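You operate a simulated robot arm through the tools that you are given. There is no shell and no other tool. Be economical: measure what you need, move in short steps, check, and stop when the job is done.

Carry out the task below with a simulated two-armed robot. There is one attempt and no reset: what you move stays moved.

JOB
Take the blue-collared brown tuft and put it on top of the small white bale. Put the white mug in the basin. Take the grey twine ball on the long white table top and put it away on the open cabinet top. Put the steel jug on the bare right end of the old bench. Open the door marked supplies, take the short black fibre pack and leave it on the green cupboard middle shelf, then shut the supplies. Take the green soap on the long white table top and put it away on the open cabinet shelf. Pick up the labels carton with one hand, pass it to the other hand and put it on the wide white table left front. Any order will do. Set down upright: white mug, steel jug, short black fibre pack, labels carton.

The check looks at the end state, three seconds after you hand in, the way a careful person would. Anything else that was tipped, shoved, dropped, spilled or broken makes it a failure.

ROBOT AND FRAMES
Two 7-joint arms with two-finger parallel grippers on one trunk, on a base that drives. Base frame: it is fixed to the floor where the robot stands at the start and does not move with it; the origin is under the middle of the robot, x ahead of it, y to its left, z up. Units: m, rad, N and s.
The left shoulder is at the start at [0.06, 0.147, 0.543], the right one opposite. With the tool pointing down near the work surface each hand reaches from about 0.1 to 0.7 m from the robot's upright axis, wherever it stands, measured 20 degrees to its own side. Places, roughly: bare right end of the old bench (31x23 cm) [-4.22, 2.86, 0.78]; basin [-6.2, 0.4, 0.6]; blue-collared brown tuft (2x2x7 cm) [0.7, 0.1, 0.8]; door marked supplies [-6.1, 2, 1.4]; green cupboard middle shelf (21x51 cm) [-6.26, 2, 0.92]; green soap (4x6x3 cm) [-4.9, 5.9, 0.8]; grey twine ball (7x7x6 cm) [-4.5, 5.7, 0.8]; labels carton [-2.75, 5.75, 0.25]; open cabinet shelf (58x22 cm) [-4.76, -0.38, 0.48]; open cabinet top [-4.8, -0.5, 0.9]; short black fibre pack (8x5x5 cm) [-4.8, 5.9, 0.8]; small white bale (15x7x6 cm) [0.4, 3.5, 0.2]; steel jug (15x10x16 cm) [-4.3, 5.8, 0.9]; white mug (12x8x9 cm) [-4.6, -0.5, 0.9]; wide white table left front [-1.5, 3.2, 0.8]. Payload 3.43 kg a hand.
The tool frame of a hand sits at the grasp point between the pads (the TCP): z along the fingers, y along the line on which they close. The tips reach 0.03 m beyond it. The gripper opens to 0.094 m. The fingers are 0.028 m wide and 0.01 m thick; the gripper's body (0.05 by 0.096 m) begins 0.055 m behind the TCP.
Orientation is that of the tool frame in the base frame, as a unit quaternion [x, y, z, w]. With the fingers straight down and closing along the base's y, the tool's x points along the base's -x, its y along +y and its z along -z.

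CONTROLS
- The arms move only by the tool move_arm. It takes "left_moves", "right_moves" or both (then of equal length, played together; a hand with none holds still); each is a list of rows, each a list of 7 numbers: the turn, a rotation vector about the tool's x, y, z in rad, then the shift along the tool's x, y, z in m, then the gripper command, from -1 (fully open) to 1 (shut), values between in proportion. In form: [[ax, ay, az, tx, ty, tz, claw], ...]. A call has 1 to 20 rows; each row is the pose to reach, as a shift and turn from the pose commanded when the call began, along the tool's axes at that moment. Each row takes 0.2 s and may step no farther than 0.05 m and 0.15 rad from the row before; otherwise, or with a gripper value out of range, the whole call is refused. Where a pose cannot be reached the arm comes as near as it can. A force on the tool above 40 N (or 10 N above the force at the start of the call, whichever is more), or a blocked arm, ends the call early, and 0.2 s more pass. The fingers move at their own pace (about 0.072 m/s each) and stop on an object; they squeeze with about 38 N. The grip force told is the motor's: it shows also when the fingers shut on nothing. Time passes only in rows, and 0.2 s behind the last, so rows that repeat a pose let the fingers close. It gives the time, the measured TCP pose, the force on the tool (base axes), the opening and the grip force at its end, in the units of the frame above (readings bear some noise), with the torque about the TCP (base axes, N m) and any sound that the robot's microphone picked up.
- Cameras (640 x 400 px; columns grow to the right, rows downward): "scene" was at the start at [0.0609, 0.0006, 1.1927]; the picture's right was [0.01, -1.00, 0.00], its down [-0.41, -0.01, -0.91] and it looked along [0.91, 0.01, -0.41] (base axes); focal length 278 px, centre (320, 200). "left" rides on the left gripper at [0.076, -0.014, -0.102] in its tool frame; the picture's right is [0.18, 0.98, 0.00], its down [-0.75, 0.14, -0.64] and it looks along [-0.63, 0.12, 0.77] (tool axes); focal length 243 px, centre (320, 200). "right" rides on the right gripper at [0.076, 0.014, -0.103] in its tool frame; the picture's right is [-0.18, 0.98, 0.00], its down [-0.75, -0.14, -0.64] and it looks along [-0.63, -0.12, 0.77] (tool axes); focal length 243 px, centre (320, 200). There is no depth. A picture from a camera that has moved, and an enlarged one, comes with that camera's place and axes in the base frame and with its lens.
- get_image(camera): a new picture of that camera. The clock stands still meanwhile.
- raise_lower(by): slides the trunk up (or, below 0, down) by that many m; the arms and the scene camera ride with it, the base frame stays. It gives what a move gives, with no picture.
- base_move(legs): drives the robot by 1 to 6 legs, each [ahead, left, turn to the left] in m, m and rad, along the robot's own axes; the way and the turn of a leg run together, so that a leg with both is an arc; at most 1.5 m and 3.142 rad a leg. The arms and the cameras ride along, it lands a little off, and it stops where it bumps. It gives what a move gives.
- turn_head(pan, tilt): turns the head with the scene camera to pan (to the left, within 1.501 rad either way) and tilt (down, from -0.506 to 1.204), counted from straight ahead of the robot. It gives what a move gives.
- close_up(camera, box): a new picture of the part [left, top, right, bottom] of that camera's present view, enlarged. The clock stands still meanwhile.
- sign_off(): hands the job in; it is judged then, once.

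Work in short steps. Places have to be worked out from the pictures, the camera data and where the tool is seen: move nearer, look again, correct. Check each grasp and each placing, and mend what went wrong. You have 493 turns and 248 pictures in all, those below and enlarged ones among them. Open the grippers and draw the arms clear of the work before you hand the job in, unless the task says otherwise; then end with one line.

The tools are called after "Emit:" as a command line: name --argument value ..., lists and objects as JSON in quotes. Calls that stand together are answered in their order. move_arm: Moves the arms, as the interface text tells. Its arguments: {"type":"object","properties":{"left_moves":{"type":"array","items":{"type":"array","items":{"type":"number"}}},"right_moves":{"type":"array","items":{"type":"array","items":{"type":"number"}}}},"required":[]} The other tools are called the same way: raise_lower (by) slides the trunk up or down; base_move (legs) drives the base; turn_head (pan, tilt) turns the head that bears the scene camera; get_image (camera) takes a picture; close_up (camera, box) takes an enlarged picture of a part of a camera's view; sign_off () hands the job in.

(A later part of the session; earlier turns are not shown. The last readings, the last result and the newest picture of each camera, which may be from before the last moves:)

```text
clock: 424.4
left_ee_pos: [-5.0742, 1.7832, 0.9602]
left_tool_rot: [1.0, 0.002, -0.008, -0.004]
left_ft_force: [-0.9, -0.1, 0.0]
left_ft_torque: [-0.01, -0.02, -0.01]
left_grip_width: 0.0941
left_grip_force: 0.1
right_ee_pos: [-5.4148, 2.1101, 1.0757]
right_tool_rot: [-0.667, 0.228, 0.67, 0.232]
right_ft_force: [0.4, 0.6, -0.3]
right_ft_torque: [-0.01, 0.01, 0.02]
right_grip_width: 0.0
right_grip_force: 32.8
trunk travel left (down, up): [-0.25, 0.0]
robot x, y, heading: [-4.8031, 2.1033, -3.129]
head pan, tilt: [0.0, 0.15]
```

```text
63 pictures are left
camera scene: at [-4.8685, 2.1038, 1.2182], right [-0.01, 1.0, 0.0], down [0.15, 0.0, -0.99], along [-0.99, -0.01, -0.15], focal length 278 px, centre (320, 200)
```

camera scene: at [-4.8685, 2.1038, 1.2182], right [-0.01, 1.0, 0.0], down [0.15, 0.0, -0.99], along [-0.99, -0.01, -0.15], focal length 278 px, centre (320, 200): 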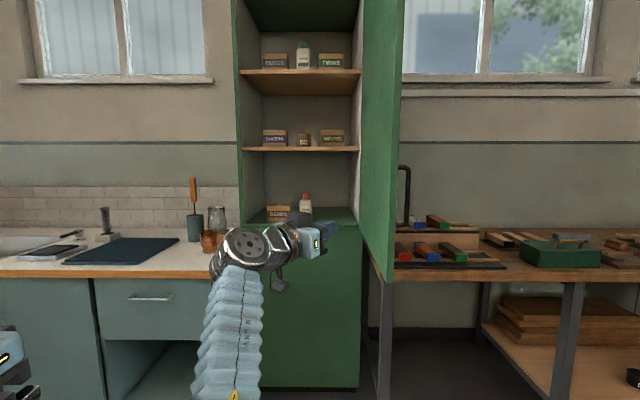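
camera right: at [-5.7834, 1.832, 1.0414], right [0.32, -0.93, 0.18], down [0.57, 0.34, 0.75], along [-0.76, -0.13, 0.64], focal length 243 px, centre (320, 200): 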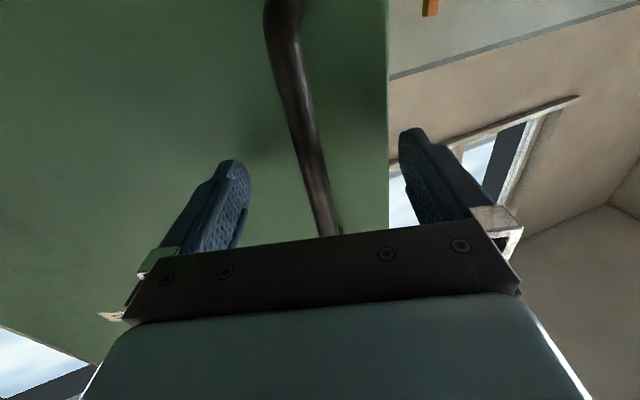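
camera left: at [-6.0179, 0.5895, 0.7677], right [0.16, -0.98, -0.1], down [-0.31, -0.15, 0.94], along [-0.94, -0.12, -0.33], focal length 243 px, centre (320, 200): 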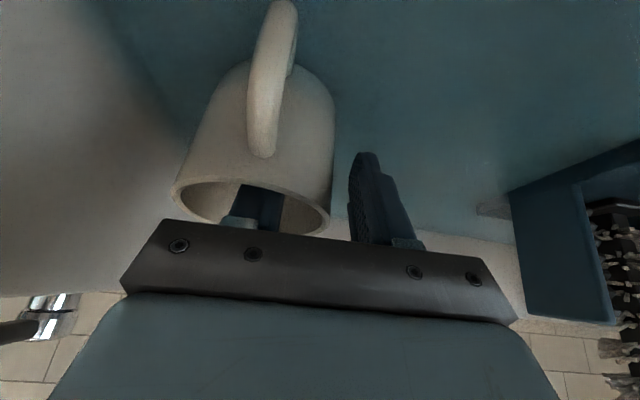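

Zoom on the target shelf.

Emit:
close_up --camera "scene" --box '[225, 130, 385, 240]'

```text
3.64 times, centred on (305, 185) of scene
camera zoom: at [-4.8685, 2.1038, 1.2182], right [-0.01, 1.0, 0.0], down [0.15, 0.0, -0.99], along [-0.99, -0.01, -0.15], focal length 1011 px, centre (374, 254)
```

zoom: 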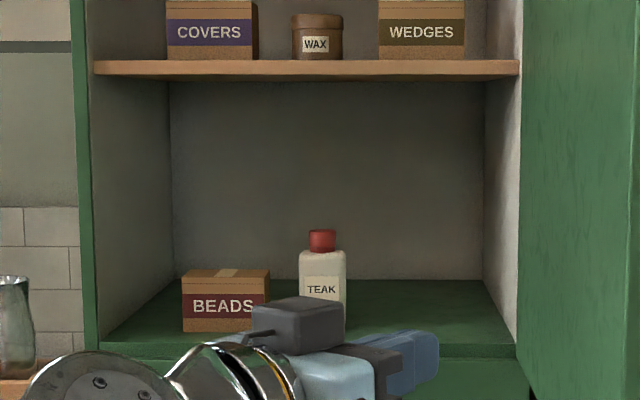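

The right side of the shelf (y≈2.06–2.26) is free; target about (-6.22, 2.15), shelf z≈0.917. I'll use the left hand, standing left of the open door. First fold the right hand back to its compact posture.

Emit:
move_arm --right_moves '[[-0.14, 0, 0, 0, 0, -0.02, -1], [-0.28, 0, 0, 0, 0, -0.04, -1], [-0.42, 0, 0, 0, -0.02, -0.06, -1], [-0.56, 0, 0, 0, -0.04, -0.08, -1], [-0.7, 0, 0, 0, -0.06, -0.1, -1]]'

Emit:
move_arm --right_moves '[[0, 0.14, 0, 0.008, 0, -0.015, -1], [0, 0.28, 0, 0.016, 0, -0.03, -1], [0, 0.42, 0, 0.024, 0, -0.045, -1], [0, 0.56, 0, 0.032, 0, -0.06, -1], [0, 0.7, 0, 0.04, 0, -0.075, -1], [0, 0.84, 0, 0.048, 0, -0.09, -1], [0, 0.98, 0, 0.056, 0, -0.105, -1], [0, 1.12, 0, 0.064, 0, -0.12, -1], [0, 1.26, 0, 0.072, 0, -0.135, -1], [0, 1.4, 0, 0.08, 0, -0.15, -1], [0, 1.565, 0, 0.09, 0, -0.16, -1]]'

```text
clock: 425.6
left_ee_pos: [-5.0741, 1.7837, 0.9599]
left_tool_rot: [1.0, 0.002, -0.008, -0.004]
left_ft_force: [-0.4, -0.2, -1.0]
left_ft_torque: [0.05, -0.01, 0.01]
left_grip_width: 0.0942
left_grip_force: 0.0
right_ee_pos: [-5.3592, 2.1829, 1.045]
right_tool_rot: [0.726, -0.056, -0.682, -0.066]
right_ft_force: [-0.2, -0.1, -1.0]
right_ft_torque: [-0.03, -0.01, -0.03]
right_grip_width: 0.0939
right_grip_force: 0.1
trunk travel left (down, up): [-0.25, 0.0]
robot x, y, heading: [-4.808, 2.1032, -3.129]
head pan, tilt: [0.0, 0.15]
stopped in row 5 (right hand): the arm was blocked; the commanded pose is now the measured one
```

```text
refused: row 11 steps farther than a row can; nothing moved
```

Right arm stopped as blocked; look before continuing.

Emit:
turn_head --pan -0.2 --tilt 0.5

Emit:
get_image --camera "scene"

```text
clock: 426.4
left_ee_pos: [-5.0745, 1.7853, 0.9602]
left_tool_rot: [1.0, 0.002, -0.008, -0.004]
left_ft_force: [0.5, -0.2, 0.2]
left_ft_torque: [0.0, -0.03, 0.02]
left_grip_width: 0.0939
left_grip_force: 0.2
right_ee_pos: [-5.3595, 2.1846, 1.0442]
right_tool_rot: [0.726, -0.055, -0.682, -0.064]
right_ft_force: [-0.4, -0.2, 0.4]
right_ft_torque: [-0.03, 0.02, 0.01]
right_grip_width: 0.094
right_grip_force: 0.2
trunk travel left (down, up): [-0.25, 0.0]
robot x, y, heading: [-4.8055, 2.1048, -3.134]
head pan, tilt: [-0.201, 0.499]
```

```text
61 pictures are left
camera scene: at [-4.8651, 2.122, 1.1858], right [0.19, 0.98, 0.0], down [0.47, -0.09, -0.88], along [-0.86, 0.17, -0.48], focal length 278 px, centre (320, 200)
```

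scene: 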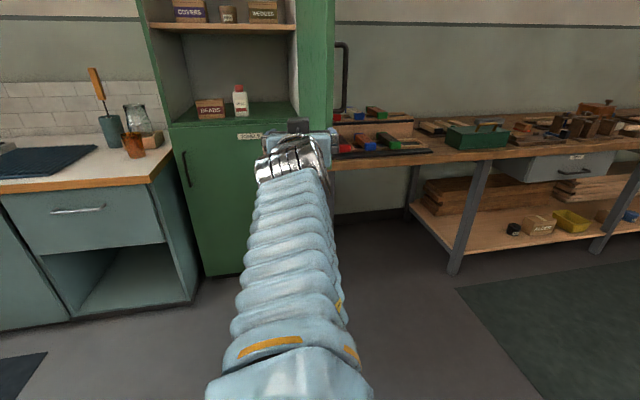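

Nothing external: a self/joint limit. I pitch the hand back down while bringing it outward, in two parts.

Emit:
move_arm --right_moves '[[0, 0.14, 0, 0.005, -0.01, -0.01, -1], [0, 0.28, 0, 0.01, -0.02, -0.02, -1], [0, 0.42, 0, 0.015, -0.03, -0.03, -1], [0, 0.56, 0, 0.02, -0.04, -0.04, -1], [0, 0.7, 0, 0.025, -0.05, -0.05, -1], [0, 0.84, 0, 0.03, -0.06, -0.06, -1]]'

Emit:
get_image --camera "scene"

```text
clock: 427.8
left_ee_pos: [-5.0734, 1.7845, 0.9609]
left_tool_rot: [1.0, 0.002, -0.008, -0.005]
left_ft_force: [-0.5, -0.4, -0.3]
left_ft_torque: [0.02, -0.02, 0.0]
left_grip_width: 0.0945
left_grip_force: 0.0
right_ee_pos: [-5.2865, 2.2328, 1.019]
right_tool_rot: [0.942, -0.076, -0.325, -0.036]
right_ft_force: [0.3, 0.0, -0.1]
right_ft_torque: [-0.01, -0.02, 0.01]
right_grip_width: 0.0939
right_grip_force: 0.0
trunk travel left (down, up): [-0.25, 0.0]
robot x, y, heading: [-4.8078, 2.1051, -3.13]
head pan, tilt: [-0.201, 0.499]
```

```text
60 pictures are left
camera scene: at [-4.865, 2.1221, 1.1858], right [0.19, 0.98, 0.0], down [0.47, -0.09, -0.88], along [-0.86, 0.17, -0.48], focal length 278 px, centre (320, 200)
```

scene: 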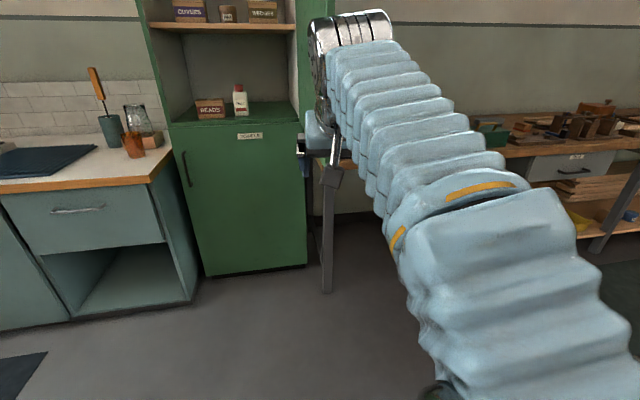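

Good. Finish levelling the right hand to straight-down.

Emit:
move_arm --right_moves '[[-0.014, 0.13, -0.03, 0.022, -0.005, -0.018, -1], [-0.028, 0.26, -0.06, 0.046, -0.01, -0.036, -1], [-0.042, 0.4, -0.09, 0.07, -0.015, -0.054, -1], [-0.056, 0.53, -0.125, 0.094, -0.02, -0.072, -1], [-0.07, 0.66, -0.155, 0.118, -0.02, -0.088, -1]]'

Emit:
base_move --legs '[[0, 0, -1.57], [1.2, 0, 0], [1.2, -0.05, 0]]'

Emit:
turn_head --pan 0.0 --tilt 0.5

Emit:
get_image --camera "scene"

```text
clock: 429.0
left_ee_pos: [-5.0742, 1.7848, 0.9607]
left_tool_rot: [1.0, 0.002, -0.009, -0.003]
left_ft_force: [-0.9, 0.2, 0.7]
left_ft_torque: [-0.03, -0.01, -0.02]
left_grip_width: 0.094
left_grip_force: 0.1
right_ee_pos: [-5.1592, 2.2308, 1.0175]
right_tool_rot: [0.999, -0.01, -0.045, -0.007]
right_ft_force: [-0.1, -0.3, 0.3]
right_ft_torque: [0.01, 0.05, 0.01]
right_grip_width: 0.0939
right_grip_force: 0.0
right hand out of reach, approached as far as the arm can: row 5
trunk travel left (down, up): [-0.25, 0.0]
robot x, y, heading: [-4.804, 2.108, -3.126]
head pan, tilt: [-0.201, 0.499]
```

```text
clock: 444.6
left_ee_pos: [-5.0851, 4.7844, 0.9603]
left_tool_rot: [-0.702, 0.712, 0.003, 0.008]
left_ft_force: [-0.5, -0.1, 0.5]
left_ft_torque: [-0.01, 0.01, -0.01]
left_grip_width: 0.094
left_grip_force: 0.0
right_ee_pos: [-4.6379, 4.8608, 1.0177]
right_tool_rot: [-0.692, 0.721, 0.027, 0.038]
right_ft_force: [-0.7, 0.0, 0.8]
right_ft_torque: [-0.01, 0.0, -0.01]
right_grip_width: 0.0942
right_grip_force: 0.2
trunk travel left (down, up): [-0.25, 0.0]
robot x, y, heading: [-4.7717, 4.5104, 1.57]
head pan, tilt: [-0.201, 0.499]
```

```text
clock: 445.4
left_ee_pos: [-5.0853, 4.7849, 0.9601]
left_tool_rot: [-0.702, 0.712, 0.003, 0.008]
left_ft_force: [-0.6, 0.9, -0.5]
left_ft_torque: [0.03, 0.0, -0.01]
left_grip_width: 0.0943
left_grip_force: 0.2
right_ee_pos: [-4.6379, 4.8607, 1.0159]
right_tool_rot: [-0.692, 0.72, 0.028, 0.038]
right_ft_force: [-0.8, 0.4, -0.4]
right_ft_torque: [-0.02, 0.01, 0.0]
right_grip_width: 0.0941
right_grip_force: 0.1
trunk travel left (down, up): [-0.25, 0.0]
robot x, y, heading: [-4.7677, 4.5082, 1.561]
head pan, tilt: [0.0, 0.499]
```

```text
59 pictures are left
camera scene: at [-4.7714, 4.5691, 1.1858], right [1.0, -0.01, 0.0], down [0.0, -0.48, -0.88], along [0.01, 0.88, -0.48], focal length 278 px, centre (320, 200)
```

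scene: 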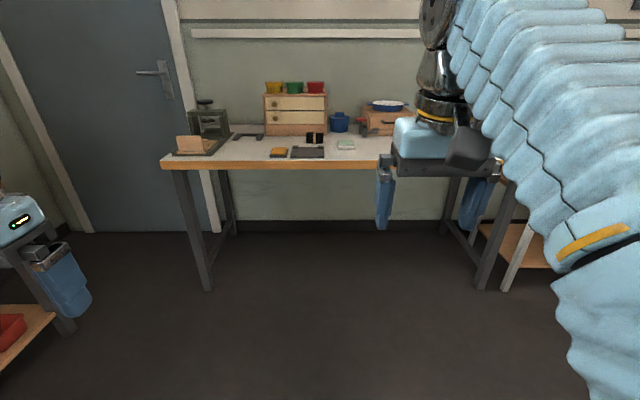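

I advance to the table, aligning for the left hand on the pack.

Emit:
base_move --legs '[[0.84, -0.11, 0.01]]'

Emit:
move_arm --left_moves '[[0, -0.1, 0, -0.02, -0.03, -0.01, -1], [0, -0.2, 0, -0.04, -0.06, -0.01, -1], [0, -0.3, 0, -0.06, -0.1, -0.01, -1], [0, -0.4, 0, -0.09, -0.13, -0.01, -1], [0, -0.5, 0, -0.12, -0.16, -0.01, -1]]'

Emit:
get_image --camera "left"

Emit:
get_image --camera "scene"

```text
clock: 449.9
left_ee_pos: [-4.9771, 5.6212, 0.96]
left_tool_rot: [-0.705, 0.709, 0.003, 0.009]
left_ft_force: [-0.2, 0.1, -0.4]
left_ft_torque: [-0.01, -0.01, 0.05]
left_grip_width: 0.094
left_grip_force: 0.1
right_ee_pos: [-4.5286, 5.7003, 1.0171]
right_tool_rot: [-0.694, 0.718, 0.027, 0.038]
right_ft_force: [-0.5, -0.6, -0.1]
right_ft_torque: [-0.01, 0.0, 0.0]
right_grip_width: 0.0941
right_grip_force: 0.0
trunk travel left (down, up): [-0.25, 0.0]
robot x, y, heading: [-4.6583, 5.3458, 1.566]
head pan, tilt: [0.0, 0.499]
```

```text
clock: 451.1
left_ee_pos: [-4.8142, 5.74, 0.9734]
left_tool_rot: [-0.682, 0.685, 0.178, 0.184]
left_ft_force: [0.0, -0.1, 0.2]
left_ft_torque: [-0.01, -0.03, -0.01]
left_grip_width: 0.094
left_grip_force: 0.1
right_ee_pos: [-4.5279, 5.701, 1.0165]
right_tool_rot: [-0.694, 0.718, 0.027, 0.038]
right_ft_force: [-0.2, -1.0, 0.9]
right_ft_torque: [-0.02, -0.01, 0.0]
right_grip_width: 0.094
right_grip_force: 0.0
trunk travel left (down, up): [-0.25, 0.0]
robot x, y, heading: [-4.6564, 5.3519, 1.571]
head pan, tilt: [0.0, 0.499]
```

```text
58 pictures are left
camera left: at [-4.8002, 5.6228, 1.0262], right [-0.98, -0.15, -0.1], down [-0.15, 0.34, 0.93], along [-0.11, 0.93, -0.36], focal length 243 px, centre (320, 200)
```

left: 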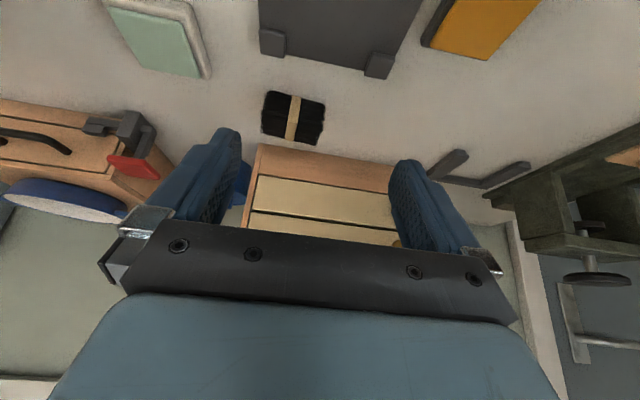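

```text
57 pictures are left
camera scene: at [-4.6596, 5.4086, 1.1858], right [1.0, 0.0, 0.0], down [0.0, -0.48, -0.88], along [0.0, 0.88, -0.48], focal length 278 px, centre (320, 200)
```

scene: 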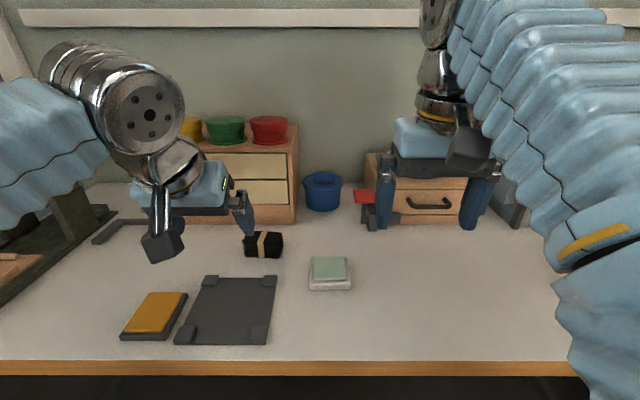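

I zoom on the pack to measure its width against the 9.4 cm opening.

Emit:
close_up --camera "scene" --box '[220, 210, 310, 280]'

```text
5.71 times, centred on (265, 245) of scene
camera zoom: at [-4.6596, 5.4086, 1.1858], right [1.0, 0.0, 0.0], down [0.0, -0.48, -0.88], along [0.0, 0.88, -0.48], focal length 1589 px, centre (634, -57)
```

zoom: 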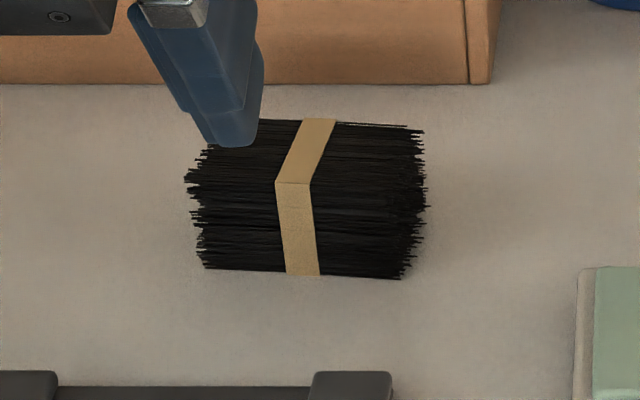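

Pack ≈8 cm wide, centred at x=-4.785, y≈5.895. I grip its ends with the tilted hand: pre-pose 8 cm back along the tool axis first.

Emit:
move_arm --left_moves '[[0, 0, 0, -0.014, -0.008, 0.033, -1], [0, 0, 0, -0.028, -0.015, 0.066, -1], [0, 0, 0, -0.042, -0.022, 0.1, -1], [0, 0, 0, -0.056, -0.029, 0.131, -1]]'

Emit:
get_image --camera "left"

Emit:
close_up --camera "scene" --box '[190, 170, 330, 290]'

```text
clock: 452.1
left_ee_pos: [-4.7835, 5.8534, 0.8873]
left_tool_rot: [-0.682, 0.685, 0.178, 0.184]
left_ft_force: [0.3, 0.1, 1.1]
left_ft_torque: [0.01, 0.05, 0.01]
left_grip_width: 0.0939
left_grip_force: 0.0
right_ee_pos: [-4.5285, 5.7004, 1.0167]
right_tool_rot: [-0.695, 0.718, 0.027, 0.038]
right_ft_force: [-0.3, -0.9, -0.7]
right_ft_torque: [0.01, 0.03, 0.0]
right_grip_width: 0.0941
right_grip_force: 0.0
trunk travel left (down, up): [-0.25, 0.0]
robot x, y, heading: [-4.6579, 5.3484, 1.574]
head pan, tilt: [0.0, 0.499]
```

```text
55 pictures are left
camera left: at [-4.7697, 5.7361, 0.9393], right [-0.98, -0.15, -0.1], down [-0.15, 0.34, 0.93], along [-0.11, 0.93, -0.36], focal length 243 px, centre (320, 200)
```

left: 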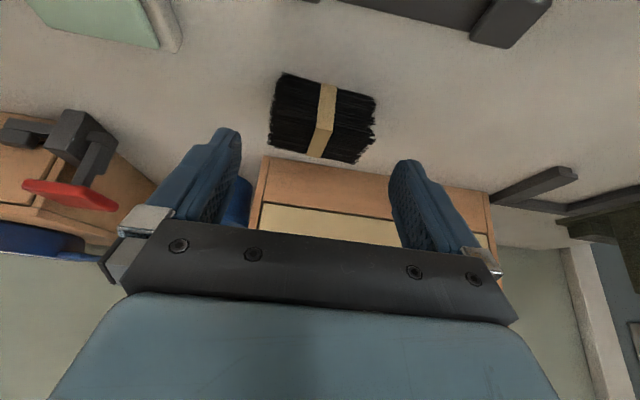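

```text
3.33 times, centred on (260, 230) of scene
camera zoom: at [-4.6595, 5.4086, 1.1858], right [1.0, 0.0, 0.0], down [0.0, -0.48, -0.88], along [0.0, 0.88, -0.48], focal length 927 px, centre (520, 100)
```

zoom: 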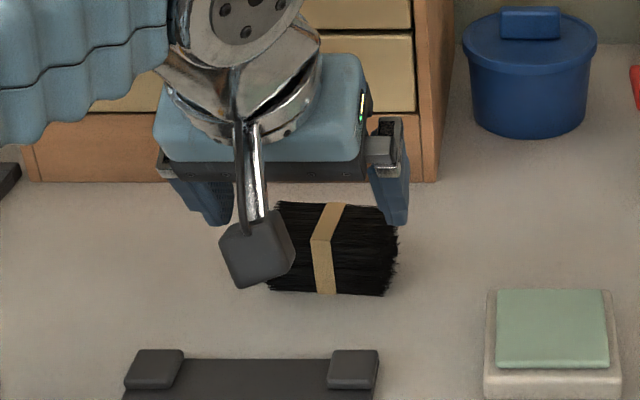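

Centred within a millimetre. Advance 8 cm along the tool axis and close.

Emit:
move_arm --left_moves '[[0, 0, 0, 0, 0, 0.03, -1], [0, 0, 0, 0, 0, 0.055, -1], [0, 0, 0, 0, 0, 0.079, -1]]'

Emit:
get_image --camera "left"

```text
clock: 452.9
left_ee_pos: [-4.7821, 5.8915, 0.8182]
left_tool_rot: [-0.682, 0.685, 0.177, 0.184]
left_ft_force: [-0.9, -1.0, 0.5]
left_ft_torque: [-0.01, -0.04, -0.02]
left_grip_width: 0.0939
left_grip_force: 0.0
right_ee_pos: [-4.5281, 5.7006, 1.0171]
right_tool_rot: [-0.694, 0.718, 0.027, 0.038]
right_ft_force: [0.1, -0.1, -0.1]
right_ft_torque: [0.03, -0.01, 0.0]
right_grip_width: 0.0942
right_grip_force: 0.1
trunk travel left (down, up): [-0.25, 0.0]
robot x, y, heading: [-4.6592, 5.348, 1.574]
head pan, tilt: [0.0, 0.499]
```

```text
53 pictures are left
camera left: at [-4.7686, 5.7753, 0.8707], right [-0.98, -0.15, -0.1], down [-0.15, 0.34, 0.93], along [-0.11, 0.93, -0.36], focal length 243 px, centre (320, 200)
```

left: 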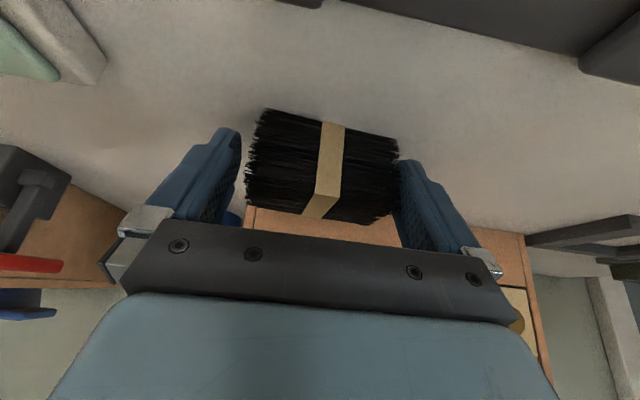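

Straddled, no contact force. Close.

Emit:
move_arm --left_moves '[[0, 0, 0, 0, 0, 0, -0.5], [0, 0, 0, 0, 0, 0, 0.3], [0, 0, 0, 0, 0, 0, 1], [0, 0, 0, 0, 0, 0, 1]]'

Emit:
move_arm --left_moves '[[0, 0, 0, -0.005, 0, -0.009, 1], [0, 0, 0, -0.01, 0, -0.017, 1], [0, 0, 0, -0.02, 0, -0.035, 1], [0, 0, 0, -0.035, 0, -0.06, 1], [0, 0, 0, -0.045, 0, -0.09, 1]]'

Emit:
get_image --camera "left"

Emit:
close_up --camera "scene" --box '[170, 120, 350, 280]'

```text
clock: 453.9
left_ee_pos: [-4.7825, 5.8919, 0.817]
left_tool_rot: [-0.683, 0.685, 0.177, 0.183]
left_ft_force: [0.2, 0.0, 0.3]
left_ft_torque: [-0.01, 0.01, 0.0]
left_grip_width: 0.0837
left_grip_force: 37.7
right_ee_pos: [-4.5294, 5.7015, 1.0174]
right_tool_rot: [-0.694, 0.718, 0.028, 0.037]
right_ft_force: [1.1, -0.1, -0.2]
right_ft_torque: [-0.02, 0.01, 0.02]
right_grip_width: 0.0941
right_grip_force: 0.0
trunk travel left (down, up): [-0.25, 0.0]
robot x, y, heading: [-4.6576, 5.3483, 1.569]
head pan, tilt: [0.0, 0.499]
```

```text
clock: 455.1
left_ee_pos: [-4.7845, 5.8898, 0.9192]
left_tool_rot: [-0.683, 0.685, 0.178, 0.183]
left_ft_force: [-0.4, 0.2, -0.9]
left_ft_torque: [-0.02, -0.02, -0.01]
left_grip_width: 0.0833
left_grip_force: 38.1
right_ee_pos: [-4.5277, 5.7013, 1.0164]
right_tool_rot: [-0.694, 0.719, 0.027, 0.039]
right_ft_force: [-0.3, 0.4, -1.0]
right_ft_torque: [-0.02, 0.01, 0.03]
right_grip_width: 0.0941
right_grip_force: 0.0
trunk travel left (down, up): [-0.25, 0.0]
robot x, y, heading: [-4.6592, 5.3505, 1.571]
head pan, tilt: [0.0, 0.499]
```

```text
52 pictures are left
camera left: at [-4.7708, 5.7711, 0.972], right [-0.98, -0.15, -0.1], down [-0.15, 0.34, 0.93], along [-0.11, 0.93, -0.36], focal length 243 px, centre (320, 200)
```

left: 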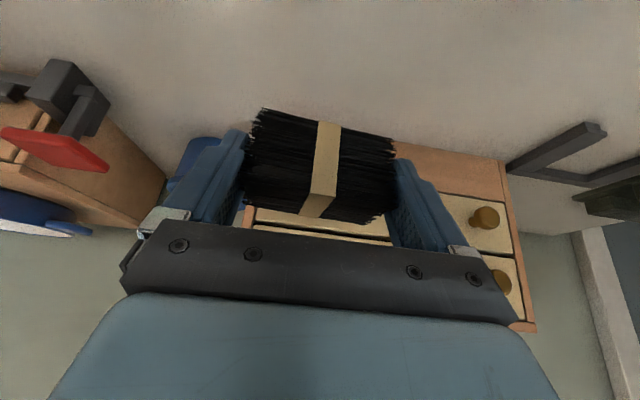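

```text
2.50 times, centred on (260, 200) of scene
camera zoom: at [-4.6594, 5.4089, 1.1857], right [1.0, 0.0, 0.0], down [0.0, -0.48, -0.88], along [0.0, 0.88, -0.48], focal length 695 px, centre (470, 200)
```

zoom: 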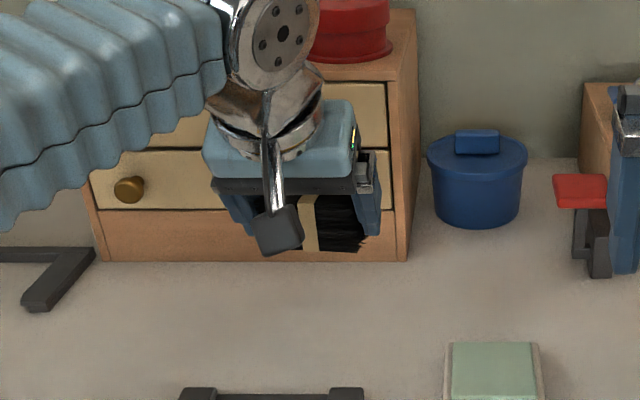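

Pack held level. The open door leaves little room on the right, so I'll lower the right arm (to pass beneath the door's bottom edge, z≈0.906). First back away and travel south with clearance.

Emit:
base_move --legs '[[-0.8, 0, 0], [0, 0, 1.57], [0.12, 0, 0]]'

Emit:
move_arm --right_moves '[[0, 0, 0, 0, -0.015, 0.045, -1], [0, 0, 0, 0, -0.03, 0.09, -1], [0, 0, 0, 0, -0.045, 0.135, -1], [0, 0, 0, 0, -0.06, 0.18, -1], [0, 0, 0, 0.01, -0.07, 0.225, -1], [0, 0, 0, 0.02, -0.08, 0.27, -1], [0, 0, 0, 0.03, -0.08, 0.315, -1], [0, 0, 0, 0.04, -0.08, 0.36, -1], [0, 0, 0, 0.05, -0.08, 0.405, -1], [0, 0, 0, 0.06, -0.08, 0.45, -1]]'

Emit:
base_move --legs '[[0, 1.25, 0], [0, 1.22, 0]]'

Emit:
turn_head --pan -0.1 --tilt 0.25

Emit:
get_image --camera "scene"

```text
clock: 464.0
left_ee_pos: [-5.3196, 4.4304, 0.9193]
left_tool_rot: [0.967, -0.005, -0.255, -0.005]
left_ft_force: [1.0, -0.8, -0.2]
left_ft_torque: [-0.02, 0.0, 0.0]
left_grip_width: 0.0834
left_grip_force: 37.8
right_ee_pos: [-5.131, 4.6861, 1.0175]
right_tool_rot: [0.999, -0.018, -0.046, -0.008]
right_ft_force: [0.8, -0.1, 0.2]
right_ft_torque: [0.01, 0.03, 0.0]
right_grip_width: 0.0938
right_grip_force: 0.0
trunk travel left (down, up): [-0.25, 0.0]
robot x, y, heading: [-4.78, 4.5519, 3.137]
head pan, tilt: [0.0, 0.499]
```

```text
clock: 466.2
left_ee_pos: [-5.3193, 4.4292, 0.9184]
left_tool_rot: [0.967, -0.004, -0.255, -0.005]
left_ft_force: [0.6, 0.0, -0.7]
left_ft_torque: [0.01, 0.02, 0.02]
left_grip_width: 0.0835
left_grip_force: 38.4
right_ee_pos: [-5.1105, 4.7706, 0.5613]
right_tool_rot: [0.999, -0.019, -0.046, -0.008]
right_ft_force: [-0.4, 1.1, -0.1]
right_ft_torque: [0.0, 0.01, -0.01]
right_grip_width: 0.0941
right_grip_force: 0.1
trunk travel left (down, up): [-0.25, 0.0]
robot x, y, heading: [-4.7788, 4.5562, 3.14]
head pan, tilt: [0.0, 0.499]
```

```text
clock: 478.2
left_ee_pos: [-5.347, 1.9835, 0.9193]
left_tool_rot: [0.967, -0.008, -0.254, -0.006]
left_ft_force: [0.1, -0.4, -0.2]
left_ft_torque: [-0.01, 0.01, 0.01]
left_grip_width: 0.0831
left_grip_force: 37.6
right_ee_pos: [-5.1358, 2.3224, 0.563]
right_tool_rot: [0.999, -0.022, -0.045, -0.008]
right_ft_force: [-0.1, -0.3, -0.6]
right_ft_torque: [-0.02, -0.01, -0.04]
right_grip_width: 0.0939
right_grip_force: 0.0
trunk travel left (down, up): [-0.25, 0.0]
robot x, y, heading: [-4.8046, 2.101, 3.134]
head pan, tilt: [0.0, 0.499]
```

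```text
clock: 478.9
left_ee_pos: [-5.3473, 1.9826, 0.9197]
left_tool_rot: [0.967, -0.007, -0.255, -0.005]
left_ft_force: [-0.5, -0.5, -1.5]
left_ft_torque: [0.0, -0.04, -0.03]
left_grip_width: 0.0834
left_grip_force: 37.7
right_ee_pos: [-5.1366, 2.3227, 0.5643]
right_tool_rot: [0.999, -0.022, -0.046, -0.008]
right_ft_force: [-0.2, -0.4, 0.6]
right_ft_torque: [-0.02, 0.04, -0.03]
right_grip_width: 0.094
right_grip_force: 0.0
trunk travel left (down, up): [-0.25, 0.0]
robot x, y, heading: [-4.8049, 2.1027, 3.134]
head pan, tilt: [-0.099, 0.25]
```

```text
50 pictures are left
camera scene: at [-4.8702, 2.1134, 1.2088], right [0.11, 0.99, 0.0], down [0.25, -0.03, -0.97], along [-0.96, 0.11, -0.25], focal length 278 px, centre (320, 200)
```

scene: 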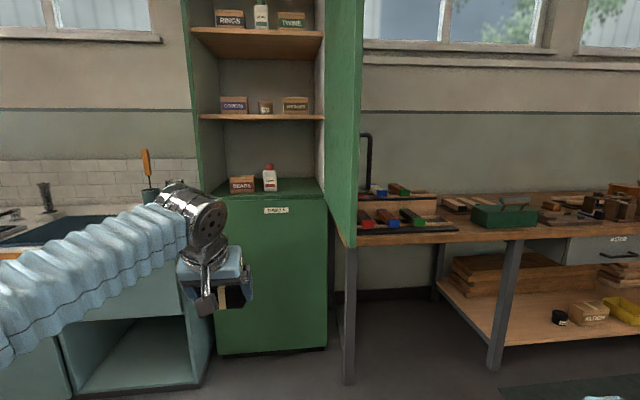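

Zoom on the shelf for exact geometry.

Emit:
close_up --camera "scene" --box '[180, 100, 380, 250]'

```text
2.67 times, centred on (280, 175) of scene
camera zoom: at [-4.8702, 2.1134, 1.2088], right [0.11, 0.99, 0.0], down [0.25, -0.03, -0.97], along [-0.96, 0.11, -0.25], focal length 742 px, centre (427, 267)
```

zoom: 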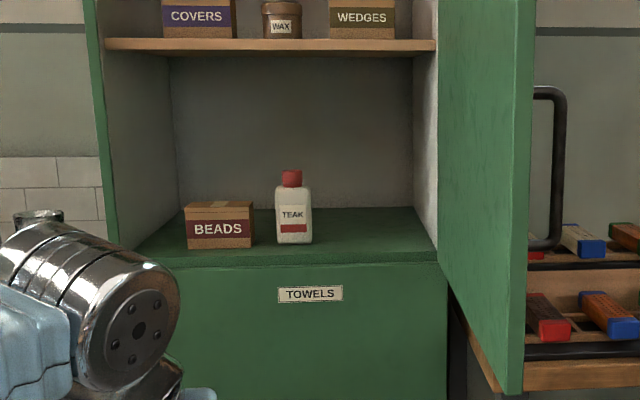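

Shelf front x≈-6.10; free zone between bottle (y 2.057) and wall (2.265): target (-6.20, 2.155). Door inner face at y≈2.27. I raise the pack and shift the left hand right relative to the robot first.

Emit:
move_arm --left_moves '[[0, 0, 0, 0.001, -0.035, -0.012, 1], [0, 0, 0, 0.003, -0.07, -0.024, 1], [0, 0, 0, 0.004, -0.1, -0.036, 1], [0, 0, 0, 0.005, -0.135, -0.048, 1], [0, 0, 0, 0.007, -0.17, -0.06, 1], [0, 0, 0, 0.008, -0.2, -0.068, 1]]'

Emit:
base_move --legs '[[0.6, 0.03, 0.004]]'

Emit:
get_image --camera "scene"

Emit:
get_image --camera "left"

```text
clock: 480.3
left_ee_pos: [-5.3032, 2.1821, 0.9763]
left_tool_rot: [0.967, -0.008, -0.255, -0.006]
left_ft_force: [0.6, -0.2, -0.3]
left_ft_torque: [-0.01, -0.04, 0.01]
left_grip_width: 0.0832
left_grip_force: 38.6
right_ee_pos: [-5.1351, 2.323, 0.5639]
right_tool_rot: [0.999, -0.021, -0.047, -0.008]
right_ft_force: [0.3, -0.5, 0.0]
right_ft_torque: [0.02, -0.01, 0.01]
right_grip_width: 0.0941
right_grip_force: 0.0
trunk travel left (down, up): [-0.25, 0.0]
robot x, y, heading: [-4.8089, 2.1076, 3.134]
head pan, tilt: [-0.099, 0.25]
```

```text
clock: 483.8
left_ee_pos: [-5.9062, 2.1561, 0.9751]
left_tool_rot: [0.967, -0.006, -0.254, -0.005]
left_ft_force: [-0.1, 0.5, -1.3]
left_ft_torque: [-0.01, -0.01, -0.01]
left_grip_width: 0.0832
left_grip_force: 37.9
right_ee_pos: [-5.7398, 2.2969, 0.5636]
right_tool_rot: [0.999, -0.021, -0.046, -0.008]
right_ft_force: [-0.2, -0.1, 0.3]
right_ft_torque: [0.0, -0.03, 0.0]
right_grip_width: 0.0939
right_grip_force: 0.0
trunk travel left (down, up): [-0.25, 0.0]
robot x, y, heading: [-5.4093, 2.0774, 3.138]
head pan, tilt: [-0.099, 0.25]
```

```text
48 pictures are left
camera scene: at [-5.4736, 2.0887, 1.2089], right [0.11, 0.99, 0.0], down [0.25, -0.03, -0.97], along [-0.96, 0.1, -0.25], focal length 278 px, centre (320, 200)
```

scene: 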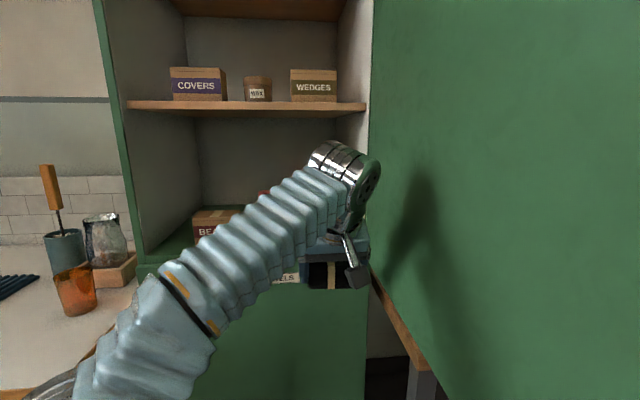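

```text
47 pictures are left
camera left: at [-5.7888, 2.1678, 1.0285], right [0.15, -0.98, -0.1], down [-0.34, -0.14, 0.93], along [-0.93, -0.1, -0.36], focal length 243 px, centre (320, 200)
```

left: 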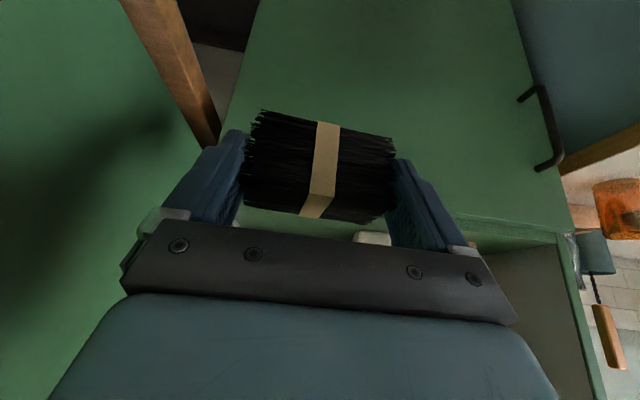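

Clear on both sides (door at right, bottle at left). Drive in 0.2 more and look.

Emit:
base_move --legs '[[0.2, 0.0, 0.0]]'

Emit:
get_image --camera "scene"

Emit:
get_image --camera "left"

```text
clock: 485.4
left_ee_pos: [-6.0957, 2.1521, 0.9774]
left_tool_rot: [0.966, -0.005, -0.257, -0.007]
left_ft_force: [-0.1, -0.6, -1.2]
left_ft_torque: [0.02, -0.01, 0.03]
left_grip_width: 0.0834
left_grip_force: 37.2
right_ee_pos: [-5.9186, 2.2908, 0.5638]
right_tool_rot: [0.999, -0.022, -0.034, -0.014]
right_ft_force: [19.2, 3.2, 9.7]
right_ft_torque: [0.6, 0.17, -1.21]
right_grip_width: 0.0939
right_grip_force: 0.1
trunk travel left (down, up): [-0.25, 0.0]
robot x, y, heading: [-5.5992, 2.0761, 3.129]
head pan, tilt: [-0.099, 0.25]
stopped in leg 1: the force on the tool passed its limit at 65 N (the readings are from after the stop); the commanded pose is now the measured one
```

```text
46 pictures are left
camera scene: at [-5.6627, 2.0839, 1.2093], right [0.11, 0.99, 0.0], down [0.24, -0.02, -0.97], along [-0.96, 0.1, -0.24], focal length 278 px, centre (320, 200)
```

scene: 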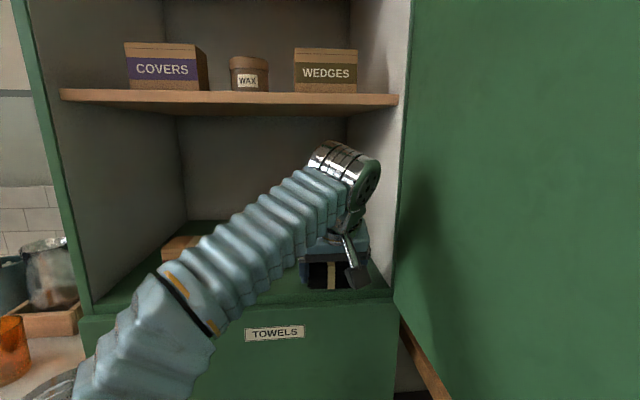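

```text
45 pictures are left
camera left: at [-5.9785, 2.1636, 1.0301], right [0.15, -0.98, -0.1], down [-0.34, -0.15, 0.93], along [-0.93, -0.1, -0.35], focal length 243 px, centre (320, 200)
```

left: 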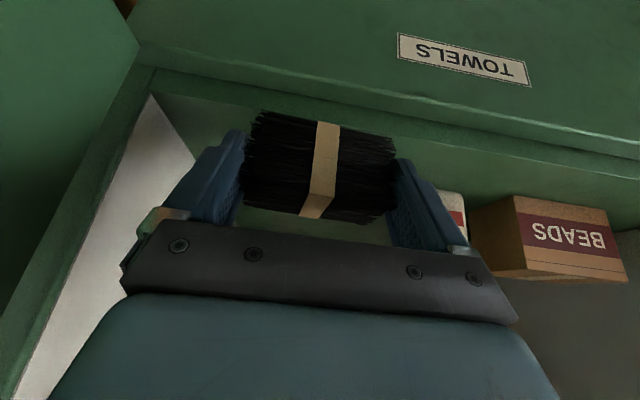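

The lowered right hand touched the neighbouring table's leg. I back 3 cm and pull the right hand back.

Emit:
base_move --legs '[[-0.03, 0.0, 0.006]]'

Emit:
move_arm --right_moves '[[0, 0, 0, 0.03, 0.01, 0, -1], [0, 0, 0, 0.06, 0.03, 0, -1], [0, 0, 0, 0.09, 0.05, 0, -1], [0, 0, 0, 0.12, 0.07, 0, -1]]'

Emit:
base_move --legs '[[0.07, 0.0, 0.0]]'

Emit:
get_image --camera "left"

```text
clock: 486.2
left_ee_pos: [-6.0695, 2.1524, 0.9762]
left_tool_rot: [0.967, -0.003, -0.256, -0.004]
left_ft_force: [-0.5, 0.8, -1.5]
left_ft_torque: [0.02, -0.04, -0.01]
left_grip_width: 0.0835
left_grip_force: 37.7
right_ee_pos: [-5.8928, 2.2911, 0.5607]
right_tool_rot: [0.999, -0.02, -0.033, -0.011]
right_ft_force: [-0.1, -0.5, -1.0]
right_ft_torque: [-0.01, 0.01, -0.02]
right_grip_width: 0.0938
right_grip_force: 0.0
trunk travel left (down, up): [-0.25, 0.0]
robot x, y, heading: [-5.5718, 2.0814, 3.144]
head pan, tilt: [-0.099, 0.25]
```

```text
clock: 487.2
left_ee_pos: [-6.0678, 2.1645, 0.9744]
left_tool_rot: [0.967, -0.007, -0.255, -0.002]
left_ft_force: [-0.6, 0.2, -0.8]
left_ft_torque: [0.02, -0.01, -0.04]
left_grip_width: 0.0833
left_grip_force: 38.0
right_ee_pos: [-5.8624, 2.199, 0.5775]
right_tool_rot: [0.999, -0.041, -0.023, -0.012]
right_ft_force: [0.1, -0.5, 0.0]
right_ft_torque: [0.01, -0.02, -0.04]
right_grip_width: 0.0941
right_grip_force: 0.1
right hand out of reach, approached as far as the arm can: row 1, 2, 3, 4
trunk travel left (down, up): [-0.25, 0.0]
robot x, y, heading: [-5.5696, 2.0824, 3.13]
head pan, tilt: [-0.099, 0.25]
```

```text
clock: 487.9
left_ee_pos: [-6.0723, 2.1588, 0.9755]
left_tool_rot: [0.967, -0.006, -0.254, -0.005]
left_ft_force: [-0.6, -0.6, -0.5]
left_ft_torque: [-0.03, 0.0, -0.03]
left_grip_width: 0.0835
left_grip_force: 38.0
right_ee_pos: [-5.8627, 2.2, 0.575]
right_tool_rot: [0.999, -0.042, -0.019, -0.019]
right_ft_force: [0.9, -0.8, 0.2]
right_ft_torque: [0.01, 0.01, 0.0]
right_grip_width: 0.094
right_grip_force: 0.1
trunk travel left (down, up): [-0.25, 0.0]
robot x, y, heading: [-5.5756, 2.0796, 3.134]
head pan, tilt: [-0.099, 0.25]
stopped in leg 1: the robot was blocked; the commanded pose is now the measured one
```

```text
44 pictures are left
camera left: at [-5.9544, 2.1706, 1.0284], right [0.15, -0.98, -0.1], down [-0.34, -0.14, 0.93], along [-0.93, -0.1, -0.36], focal length 243 px, centre (320, 200)
```

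left: 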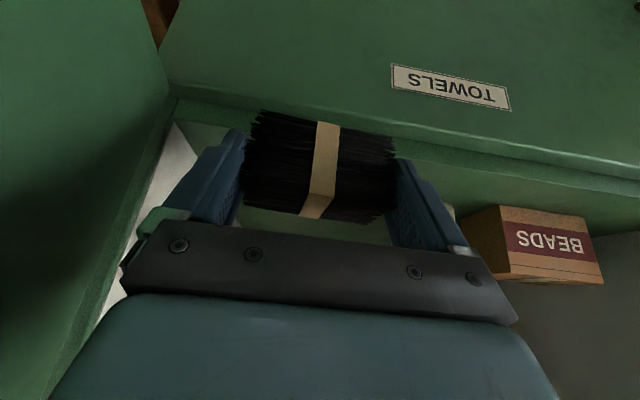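

Blocked by something on the right, probably my right elbow against the neighbouring table. I look right.

Emit:
turn_head --pan -1.1 --tilt 0.75

Emit:
get_image --camera "scene"

```text
clock: 489.2
left_ee_pos: [-6.0704, 2.159, 0.9774]
left_tool_rot: [0.967, -0.006, -0.255, -0.004]
left_ft_force: [0.2, -0.2, -1.4]
left_ft_torque: [0.04, -0.02, 0.0]
left_grip_width: 0.0833
left_grip_force: 38.1
right_ee_pos: [-5.8625, 2.2028, 0.5767]
right_tool_rot: [0.999, -0.046, -0.018, -0.019]
right_ft_force: [0.3, -0.2, 1.0]
right_ft_torque: [-0.01, 0.01, -0.02]
right_grip_width: 0.094
right_grip_force: 0.1
trunk travel left (down, up): [-0.25, 0.0]
robot x, y, heading: [-5.5768, 2.0829, 3.133]
head pan, tilt: [-1.1, 0.75]
```

```text
43 pictures are left
camera scene: at [-5.6295, 2.1011, 1.1716], right [0.2, 0.98, 0.0], down [0.6, -0.12, -0.79], along [-0.78, 0.16, -0.61], focal length 278 px, centre (320, 200)
```

scene: 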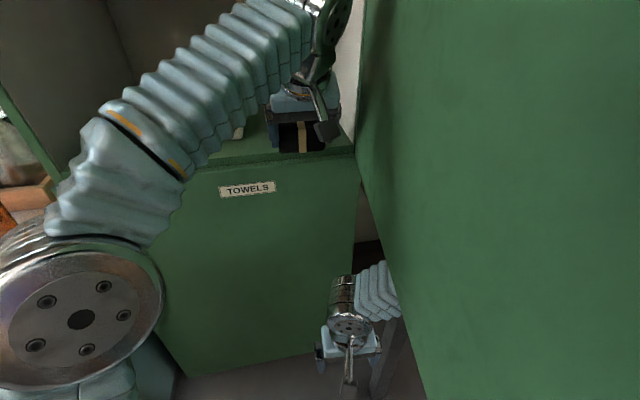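

The right elbow is level with that table's top. I back out 0.12, lower the right hand well down (z≈0.2) so the elbow passes under the table top, and retry.

Emit:
base_move --legs '[[-0.15, 0.0, 0.0]]'

Emit:
move_arm --right_moves '[[0, 0, 0, -0.01, 0, 0.045, -1], [0, 0, 0, -0.02, 0, 0.09, -1], [0, 0, 0, -0.03, 0, 0.135, -1], [0, 0, 0, -0.04, 0, 0.18, -1], [0, 0, 0, -0.05, 0, 0.225, -1], [0, 0, 0, -0.06, 0, 0.27, -1], [0, 0, 0, -0.07, 0, 0.315, -1], [0, 0, 0, -0.08, 0, 0.35, -1]]'

Emit:
turn_head --pan -0.9 --tilt 0.9

Emit:
get_image --camera "scene"

```text
clock: 489.9
left_ee_pos: [-6.0733, 2.1641, 0.9728]
left_tool_rot: [0.967, -0.009, -0.254, -0.005]
left_ft_force: [-1.1, 0.3, -0.6]
left_ft_torque: [0.03, -0.01, -0.01]
left_grip_width: 0.0832
left_grip_force: 38.3
right_ee_pos: [-5.8597, 2.2093, 0.5721]
right_tool_rot: [0.998, -0.053, -0.012, -0.021]
right_ft_force: [-0.2, 0.1, -0.2]
right_ft_torque: [0.02, -0.01, -0.05]
right_grip_width: 0.0941
right_grip_force: 0.0
trunk travel left (down, up): [-0.25, 0.0]
robot x, y, heading: [-5.5729, 2.0849, 3.135]
head pan, tilt: [-1.1, 0.75]
stopped in leg 1: the robot was blocked; the commanded pose is now the measured one
```

```text
clock: 491.5
left_ee_pos: [-6.0788, 2.072, 0.9787]
left_tool_rot: [0.965, 0.043, -0.259, 0.007]
left_ft_force: [-2.2, -2.1, -0.2]
left_ft_torque: [0.19, -0.13, -0.1]
left_grip_width: 0.0834
left_grip_force: 37.7
right_ee_pos: [-6.0743, 2.1968, 0.3731]
right_tool_rot: [0.986, -0.037, -0.162, -0.036]
right_ft_force: [21.6, -5.5, 7.5]
right_ft_torque: [-0.87, -0.87, 1.59]
right_grip_width: 0.0941
right_grip_force: 0.0
right hand out of reach, approached as far as the arm can: row 1
trunk travel left (down, up): [-0.25, 0.0]
robot x, y, heading: [-5.5825, 2.0445, -3.05]
head pan, tilt: [-1.1, 0.75]
stopped in row 8 (right hand): the arm was blocked; the commanded pose is now the measured one
```

```text
clock: 492.3
left_ee_pos: [-6.079, 2.0739, 0.9792]
left_tool_rot: [0.965, 0.033, -0.259, -0.006]
left_ft_force: [0.6, -0.2, -0.5]
left_ft_torque: [-0.02, -0.01, 0.01]
left_grip_width: 0.0833
left_grip_force: 38.1
right_ee_pos: [-6.0717, 2.2201, 0.3611]
right_tool_rot: [0.986, -0.045, -0.15, -0.05]
right_ft_force: [0.0, -0.7, -0.2]
right_ft_torque: [0.05, 0.01, 0.0]
right_grip_width: 0.0939
right_grip_force: 0.0
trunk travel left (down, up): [-0.25, 0.0]
robot x, y, heading: [-5.5822, 2.0534, -3.077]
head pan, tilt: [-0.901, 0.901]
```

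```text
42 pictures are left
camera scene: at [-5.5431, 2.0454, 1.1744], right [0.74, 0.67, 0.0], down [0.49, -0.54, -0.68], along [-0.46, 0.51, -0.73], focal length 278 px, centre (320, 200)
```

scene: 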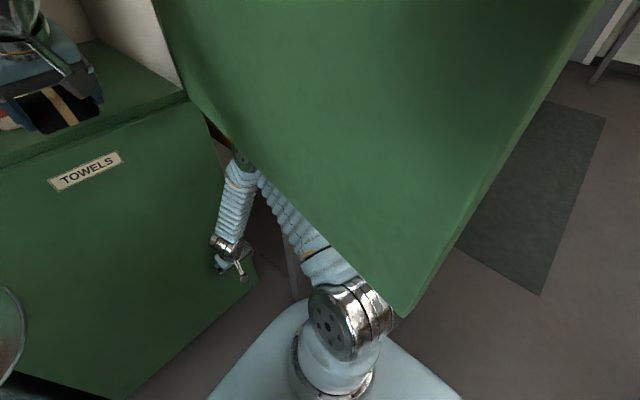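

The right arm is cramped between cupboard, door and table. I ease the right hand back toward the robot first, in small steps.

Emit:
move_arm --right_moves '[[0, 0, 0, 0.03, 0.01, 0, -1], [0, 0, 0, 0.06, 0.02, 0, -1], [0, 0, 0, 0.09, 0.03, 0, -1], [0, 0, 0, 0.12, 0.05, 0, -1], [0, 0, 0, 0.15, 0.07, 0, -1]]'

Emit:
get_image --camera "scene"

```text
clock: 492.6
left_ee_pos: [-6.0765, 2.0524, 0.9494]
left_tool_rot: [0.969, 0.03, -0.242, 0.022]
left_ft_force: [0.6, -0.3, 1.6]
left_ft_torque: [0.07, -0.04, -0.03]
left_grip_width: 0.0837
left_grip_force: 37.8
right_ee_pos: [-6.0732, 2.2077, 0.3293]
right_tool_rot: [0.988, -0.034, -0.143, -0.036]
right_ft_force: [22.5, 5.9, -9.6]
right_ft_torque: [-0.42, 1.92, 0.31]
right_grip_width: 0.0939
right_grip_force: 0.1
trunk travel left (down, up): [-0.25, 0.0]
robot x, y, heading: [-5.5702, 2.0428, -3.056]
head pan, tilt: [-0.901, 0.901]
stopped in row 1 (left hand): the arm was blocked; the commanded pose is now the measured one
```

```text
41 pictures are left
camera scene: at [-5.5466, 1.9883, 1.1746], right [0.73, 0.68, 0.04], down [0.51, -0.51, -0.69], along [-0.46, 0.53, -0.72], focal length 278 px, centre (320, 200)
```

scene: 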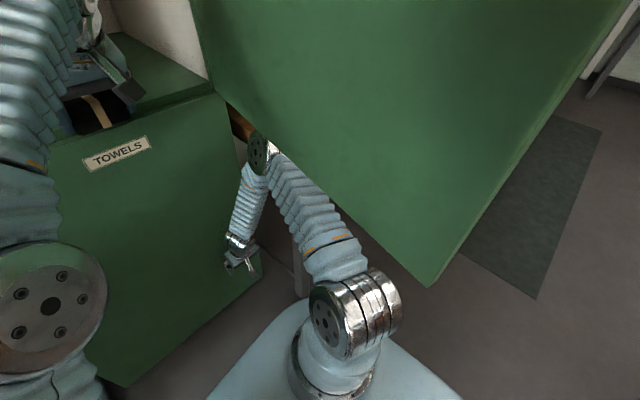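

The robot is being strained by the wedged right arm. I raise the left hand slightly (pack clear of the shelf lip) and ease the right hand back and up together.

Emit:
move_arm --left_moves '[[0, 0, 0, -0.005, 0, -0.01, 1], [0, 0, 0, -0.01, 0, -0.02, 1], [0, 0, 0, -0.01, 0, -0.03, 1]]' --right_moves '[[0, 0, 0, 0.015, 0, -0.015, -1], [0, 0, 0, 0.03, 0, -0.03, -1], [0, 0, 0, 0.045, 0, -0.045, -1]]'

Emit:
get_image --camera "scene"

```text
clock: 492.9
left_ee_pos: [-6.0629, 2.0422, 0.9225]
left_tool_rot: [0.968, 0.039, -0.234, 0.08]
left_ft_force: [-3.2, -2.3, 19.4]
left_ft_torque: [0.73, 0.93, 0.18]
left_grip_width: 0.0842
left_grip_force: 37.9
right_ee_pos: [-6.0723, 2.1683, 0.2873]
right_tool_rot: [0.992, -0.006, -0.123, 0.011]
right_ft_force: [116.6, 33.8, 48.6]
right_ft_torque: [-2.47, 9.54, -0.47]
right_grip_width: 0.0942
right_grip_force: 0.0
trunk travel left (down, up): [-0.25, 0.0]
robot x, y, heading: [-5.571, 2.0124, -3.01]
head pan, tilt: [-0.901, 0.901]
stopped in row 1 (left hand): the arm was blocked; the commanded pose is now the measured one
```

```text
40 pictures are left
camera scene: at [-5.5701, 1.943, 1.1696], right [0.69, 0.72, 0.06], down [0.55, -0.47, -0.69], along [-0.47, 0.51, -0.72], focal length 278 px, centre (320, 200)
```

scene: 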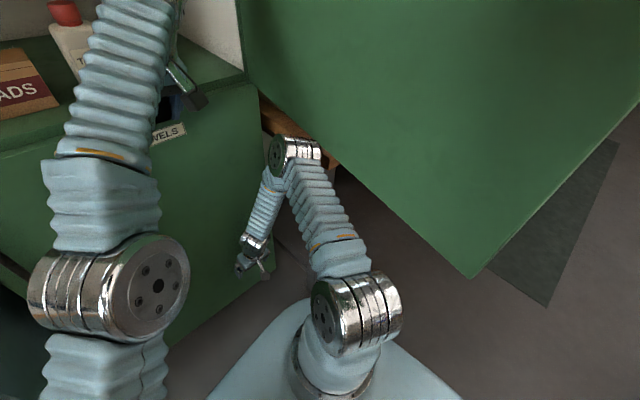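

The elbow is pressed against the table's leg and pushes the robot left. I relieve it by moving the base left and back.

Emit:
base_move --legs '[[-0.06, 0.08, 0.0]]'

Emit:
get_image --camera "scene"

```text
clock: 493.7
left_ee_pos: [-6.0355, 2.1143, 0.8654]
left_tool_rot: [0.95, 0.053, -0.292, 0.101]
left_ft_force: [1.3, 3.5, 1.5]
left_ft_torque: [-0.15, -0.09, 0.15]
left_grip_width: 0.084
left_grip_force: 38.5
right_ee_pos: [-6.064, 2.1654, 0.1873]
right_tool_rot: [0.989, 0.034, -0.086, 0.119]
right_ft_force: [3.2, -2.1, 3.3]
right_ft_torque: [0.21, 0.14, -0.1]
right_grip_width: 0.094
right_grip_force: 0.0
trunk travel left (down, up): [-0.25, 0.0]
robot x, y, heading: [-5.5887, 1.9981, -2.956]
head pan, tilt: [-0.901, 0.901]
stopped in leg 1: the robot was blocked; the commanded pose is now the measured one
```

```text
39 pictures are left
camera scene: at [-5.5817, 1.9153, 1.1674], right [0.66, 0.75, 0.07], down [0.57, -0.43, -0.7], along [-0.49, 0.5, -0.71], focal length 278 px, centre (320, 200)
```

scene: 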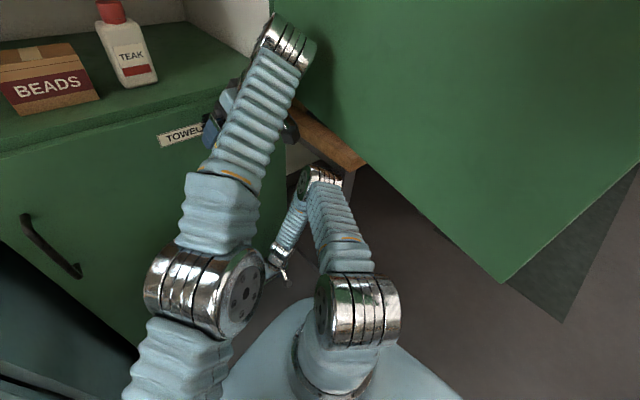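

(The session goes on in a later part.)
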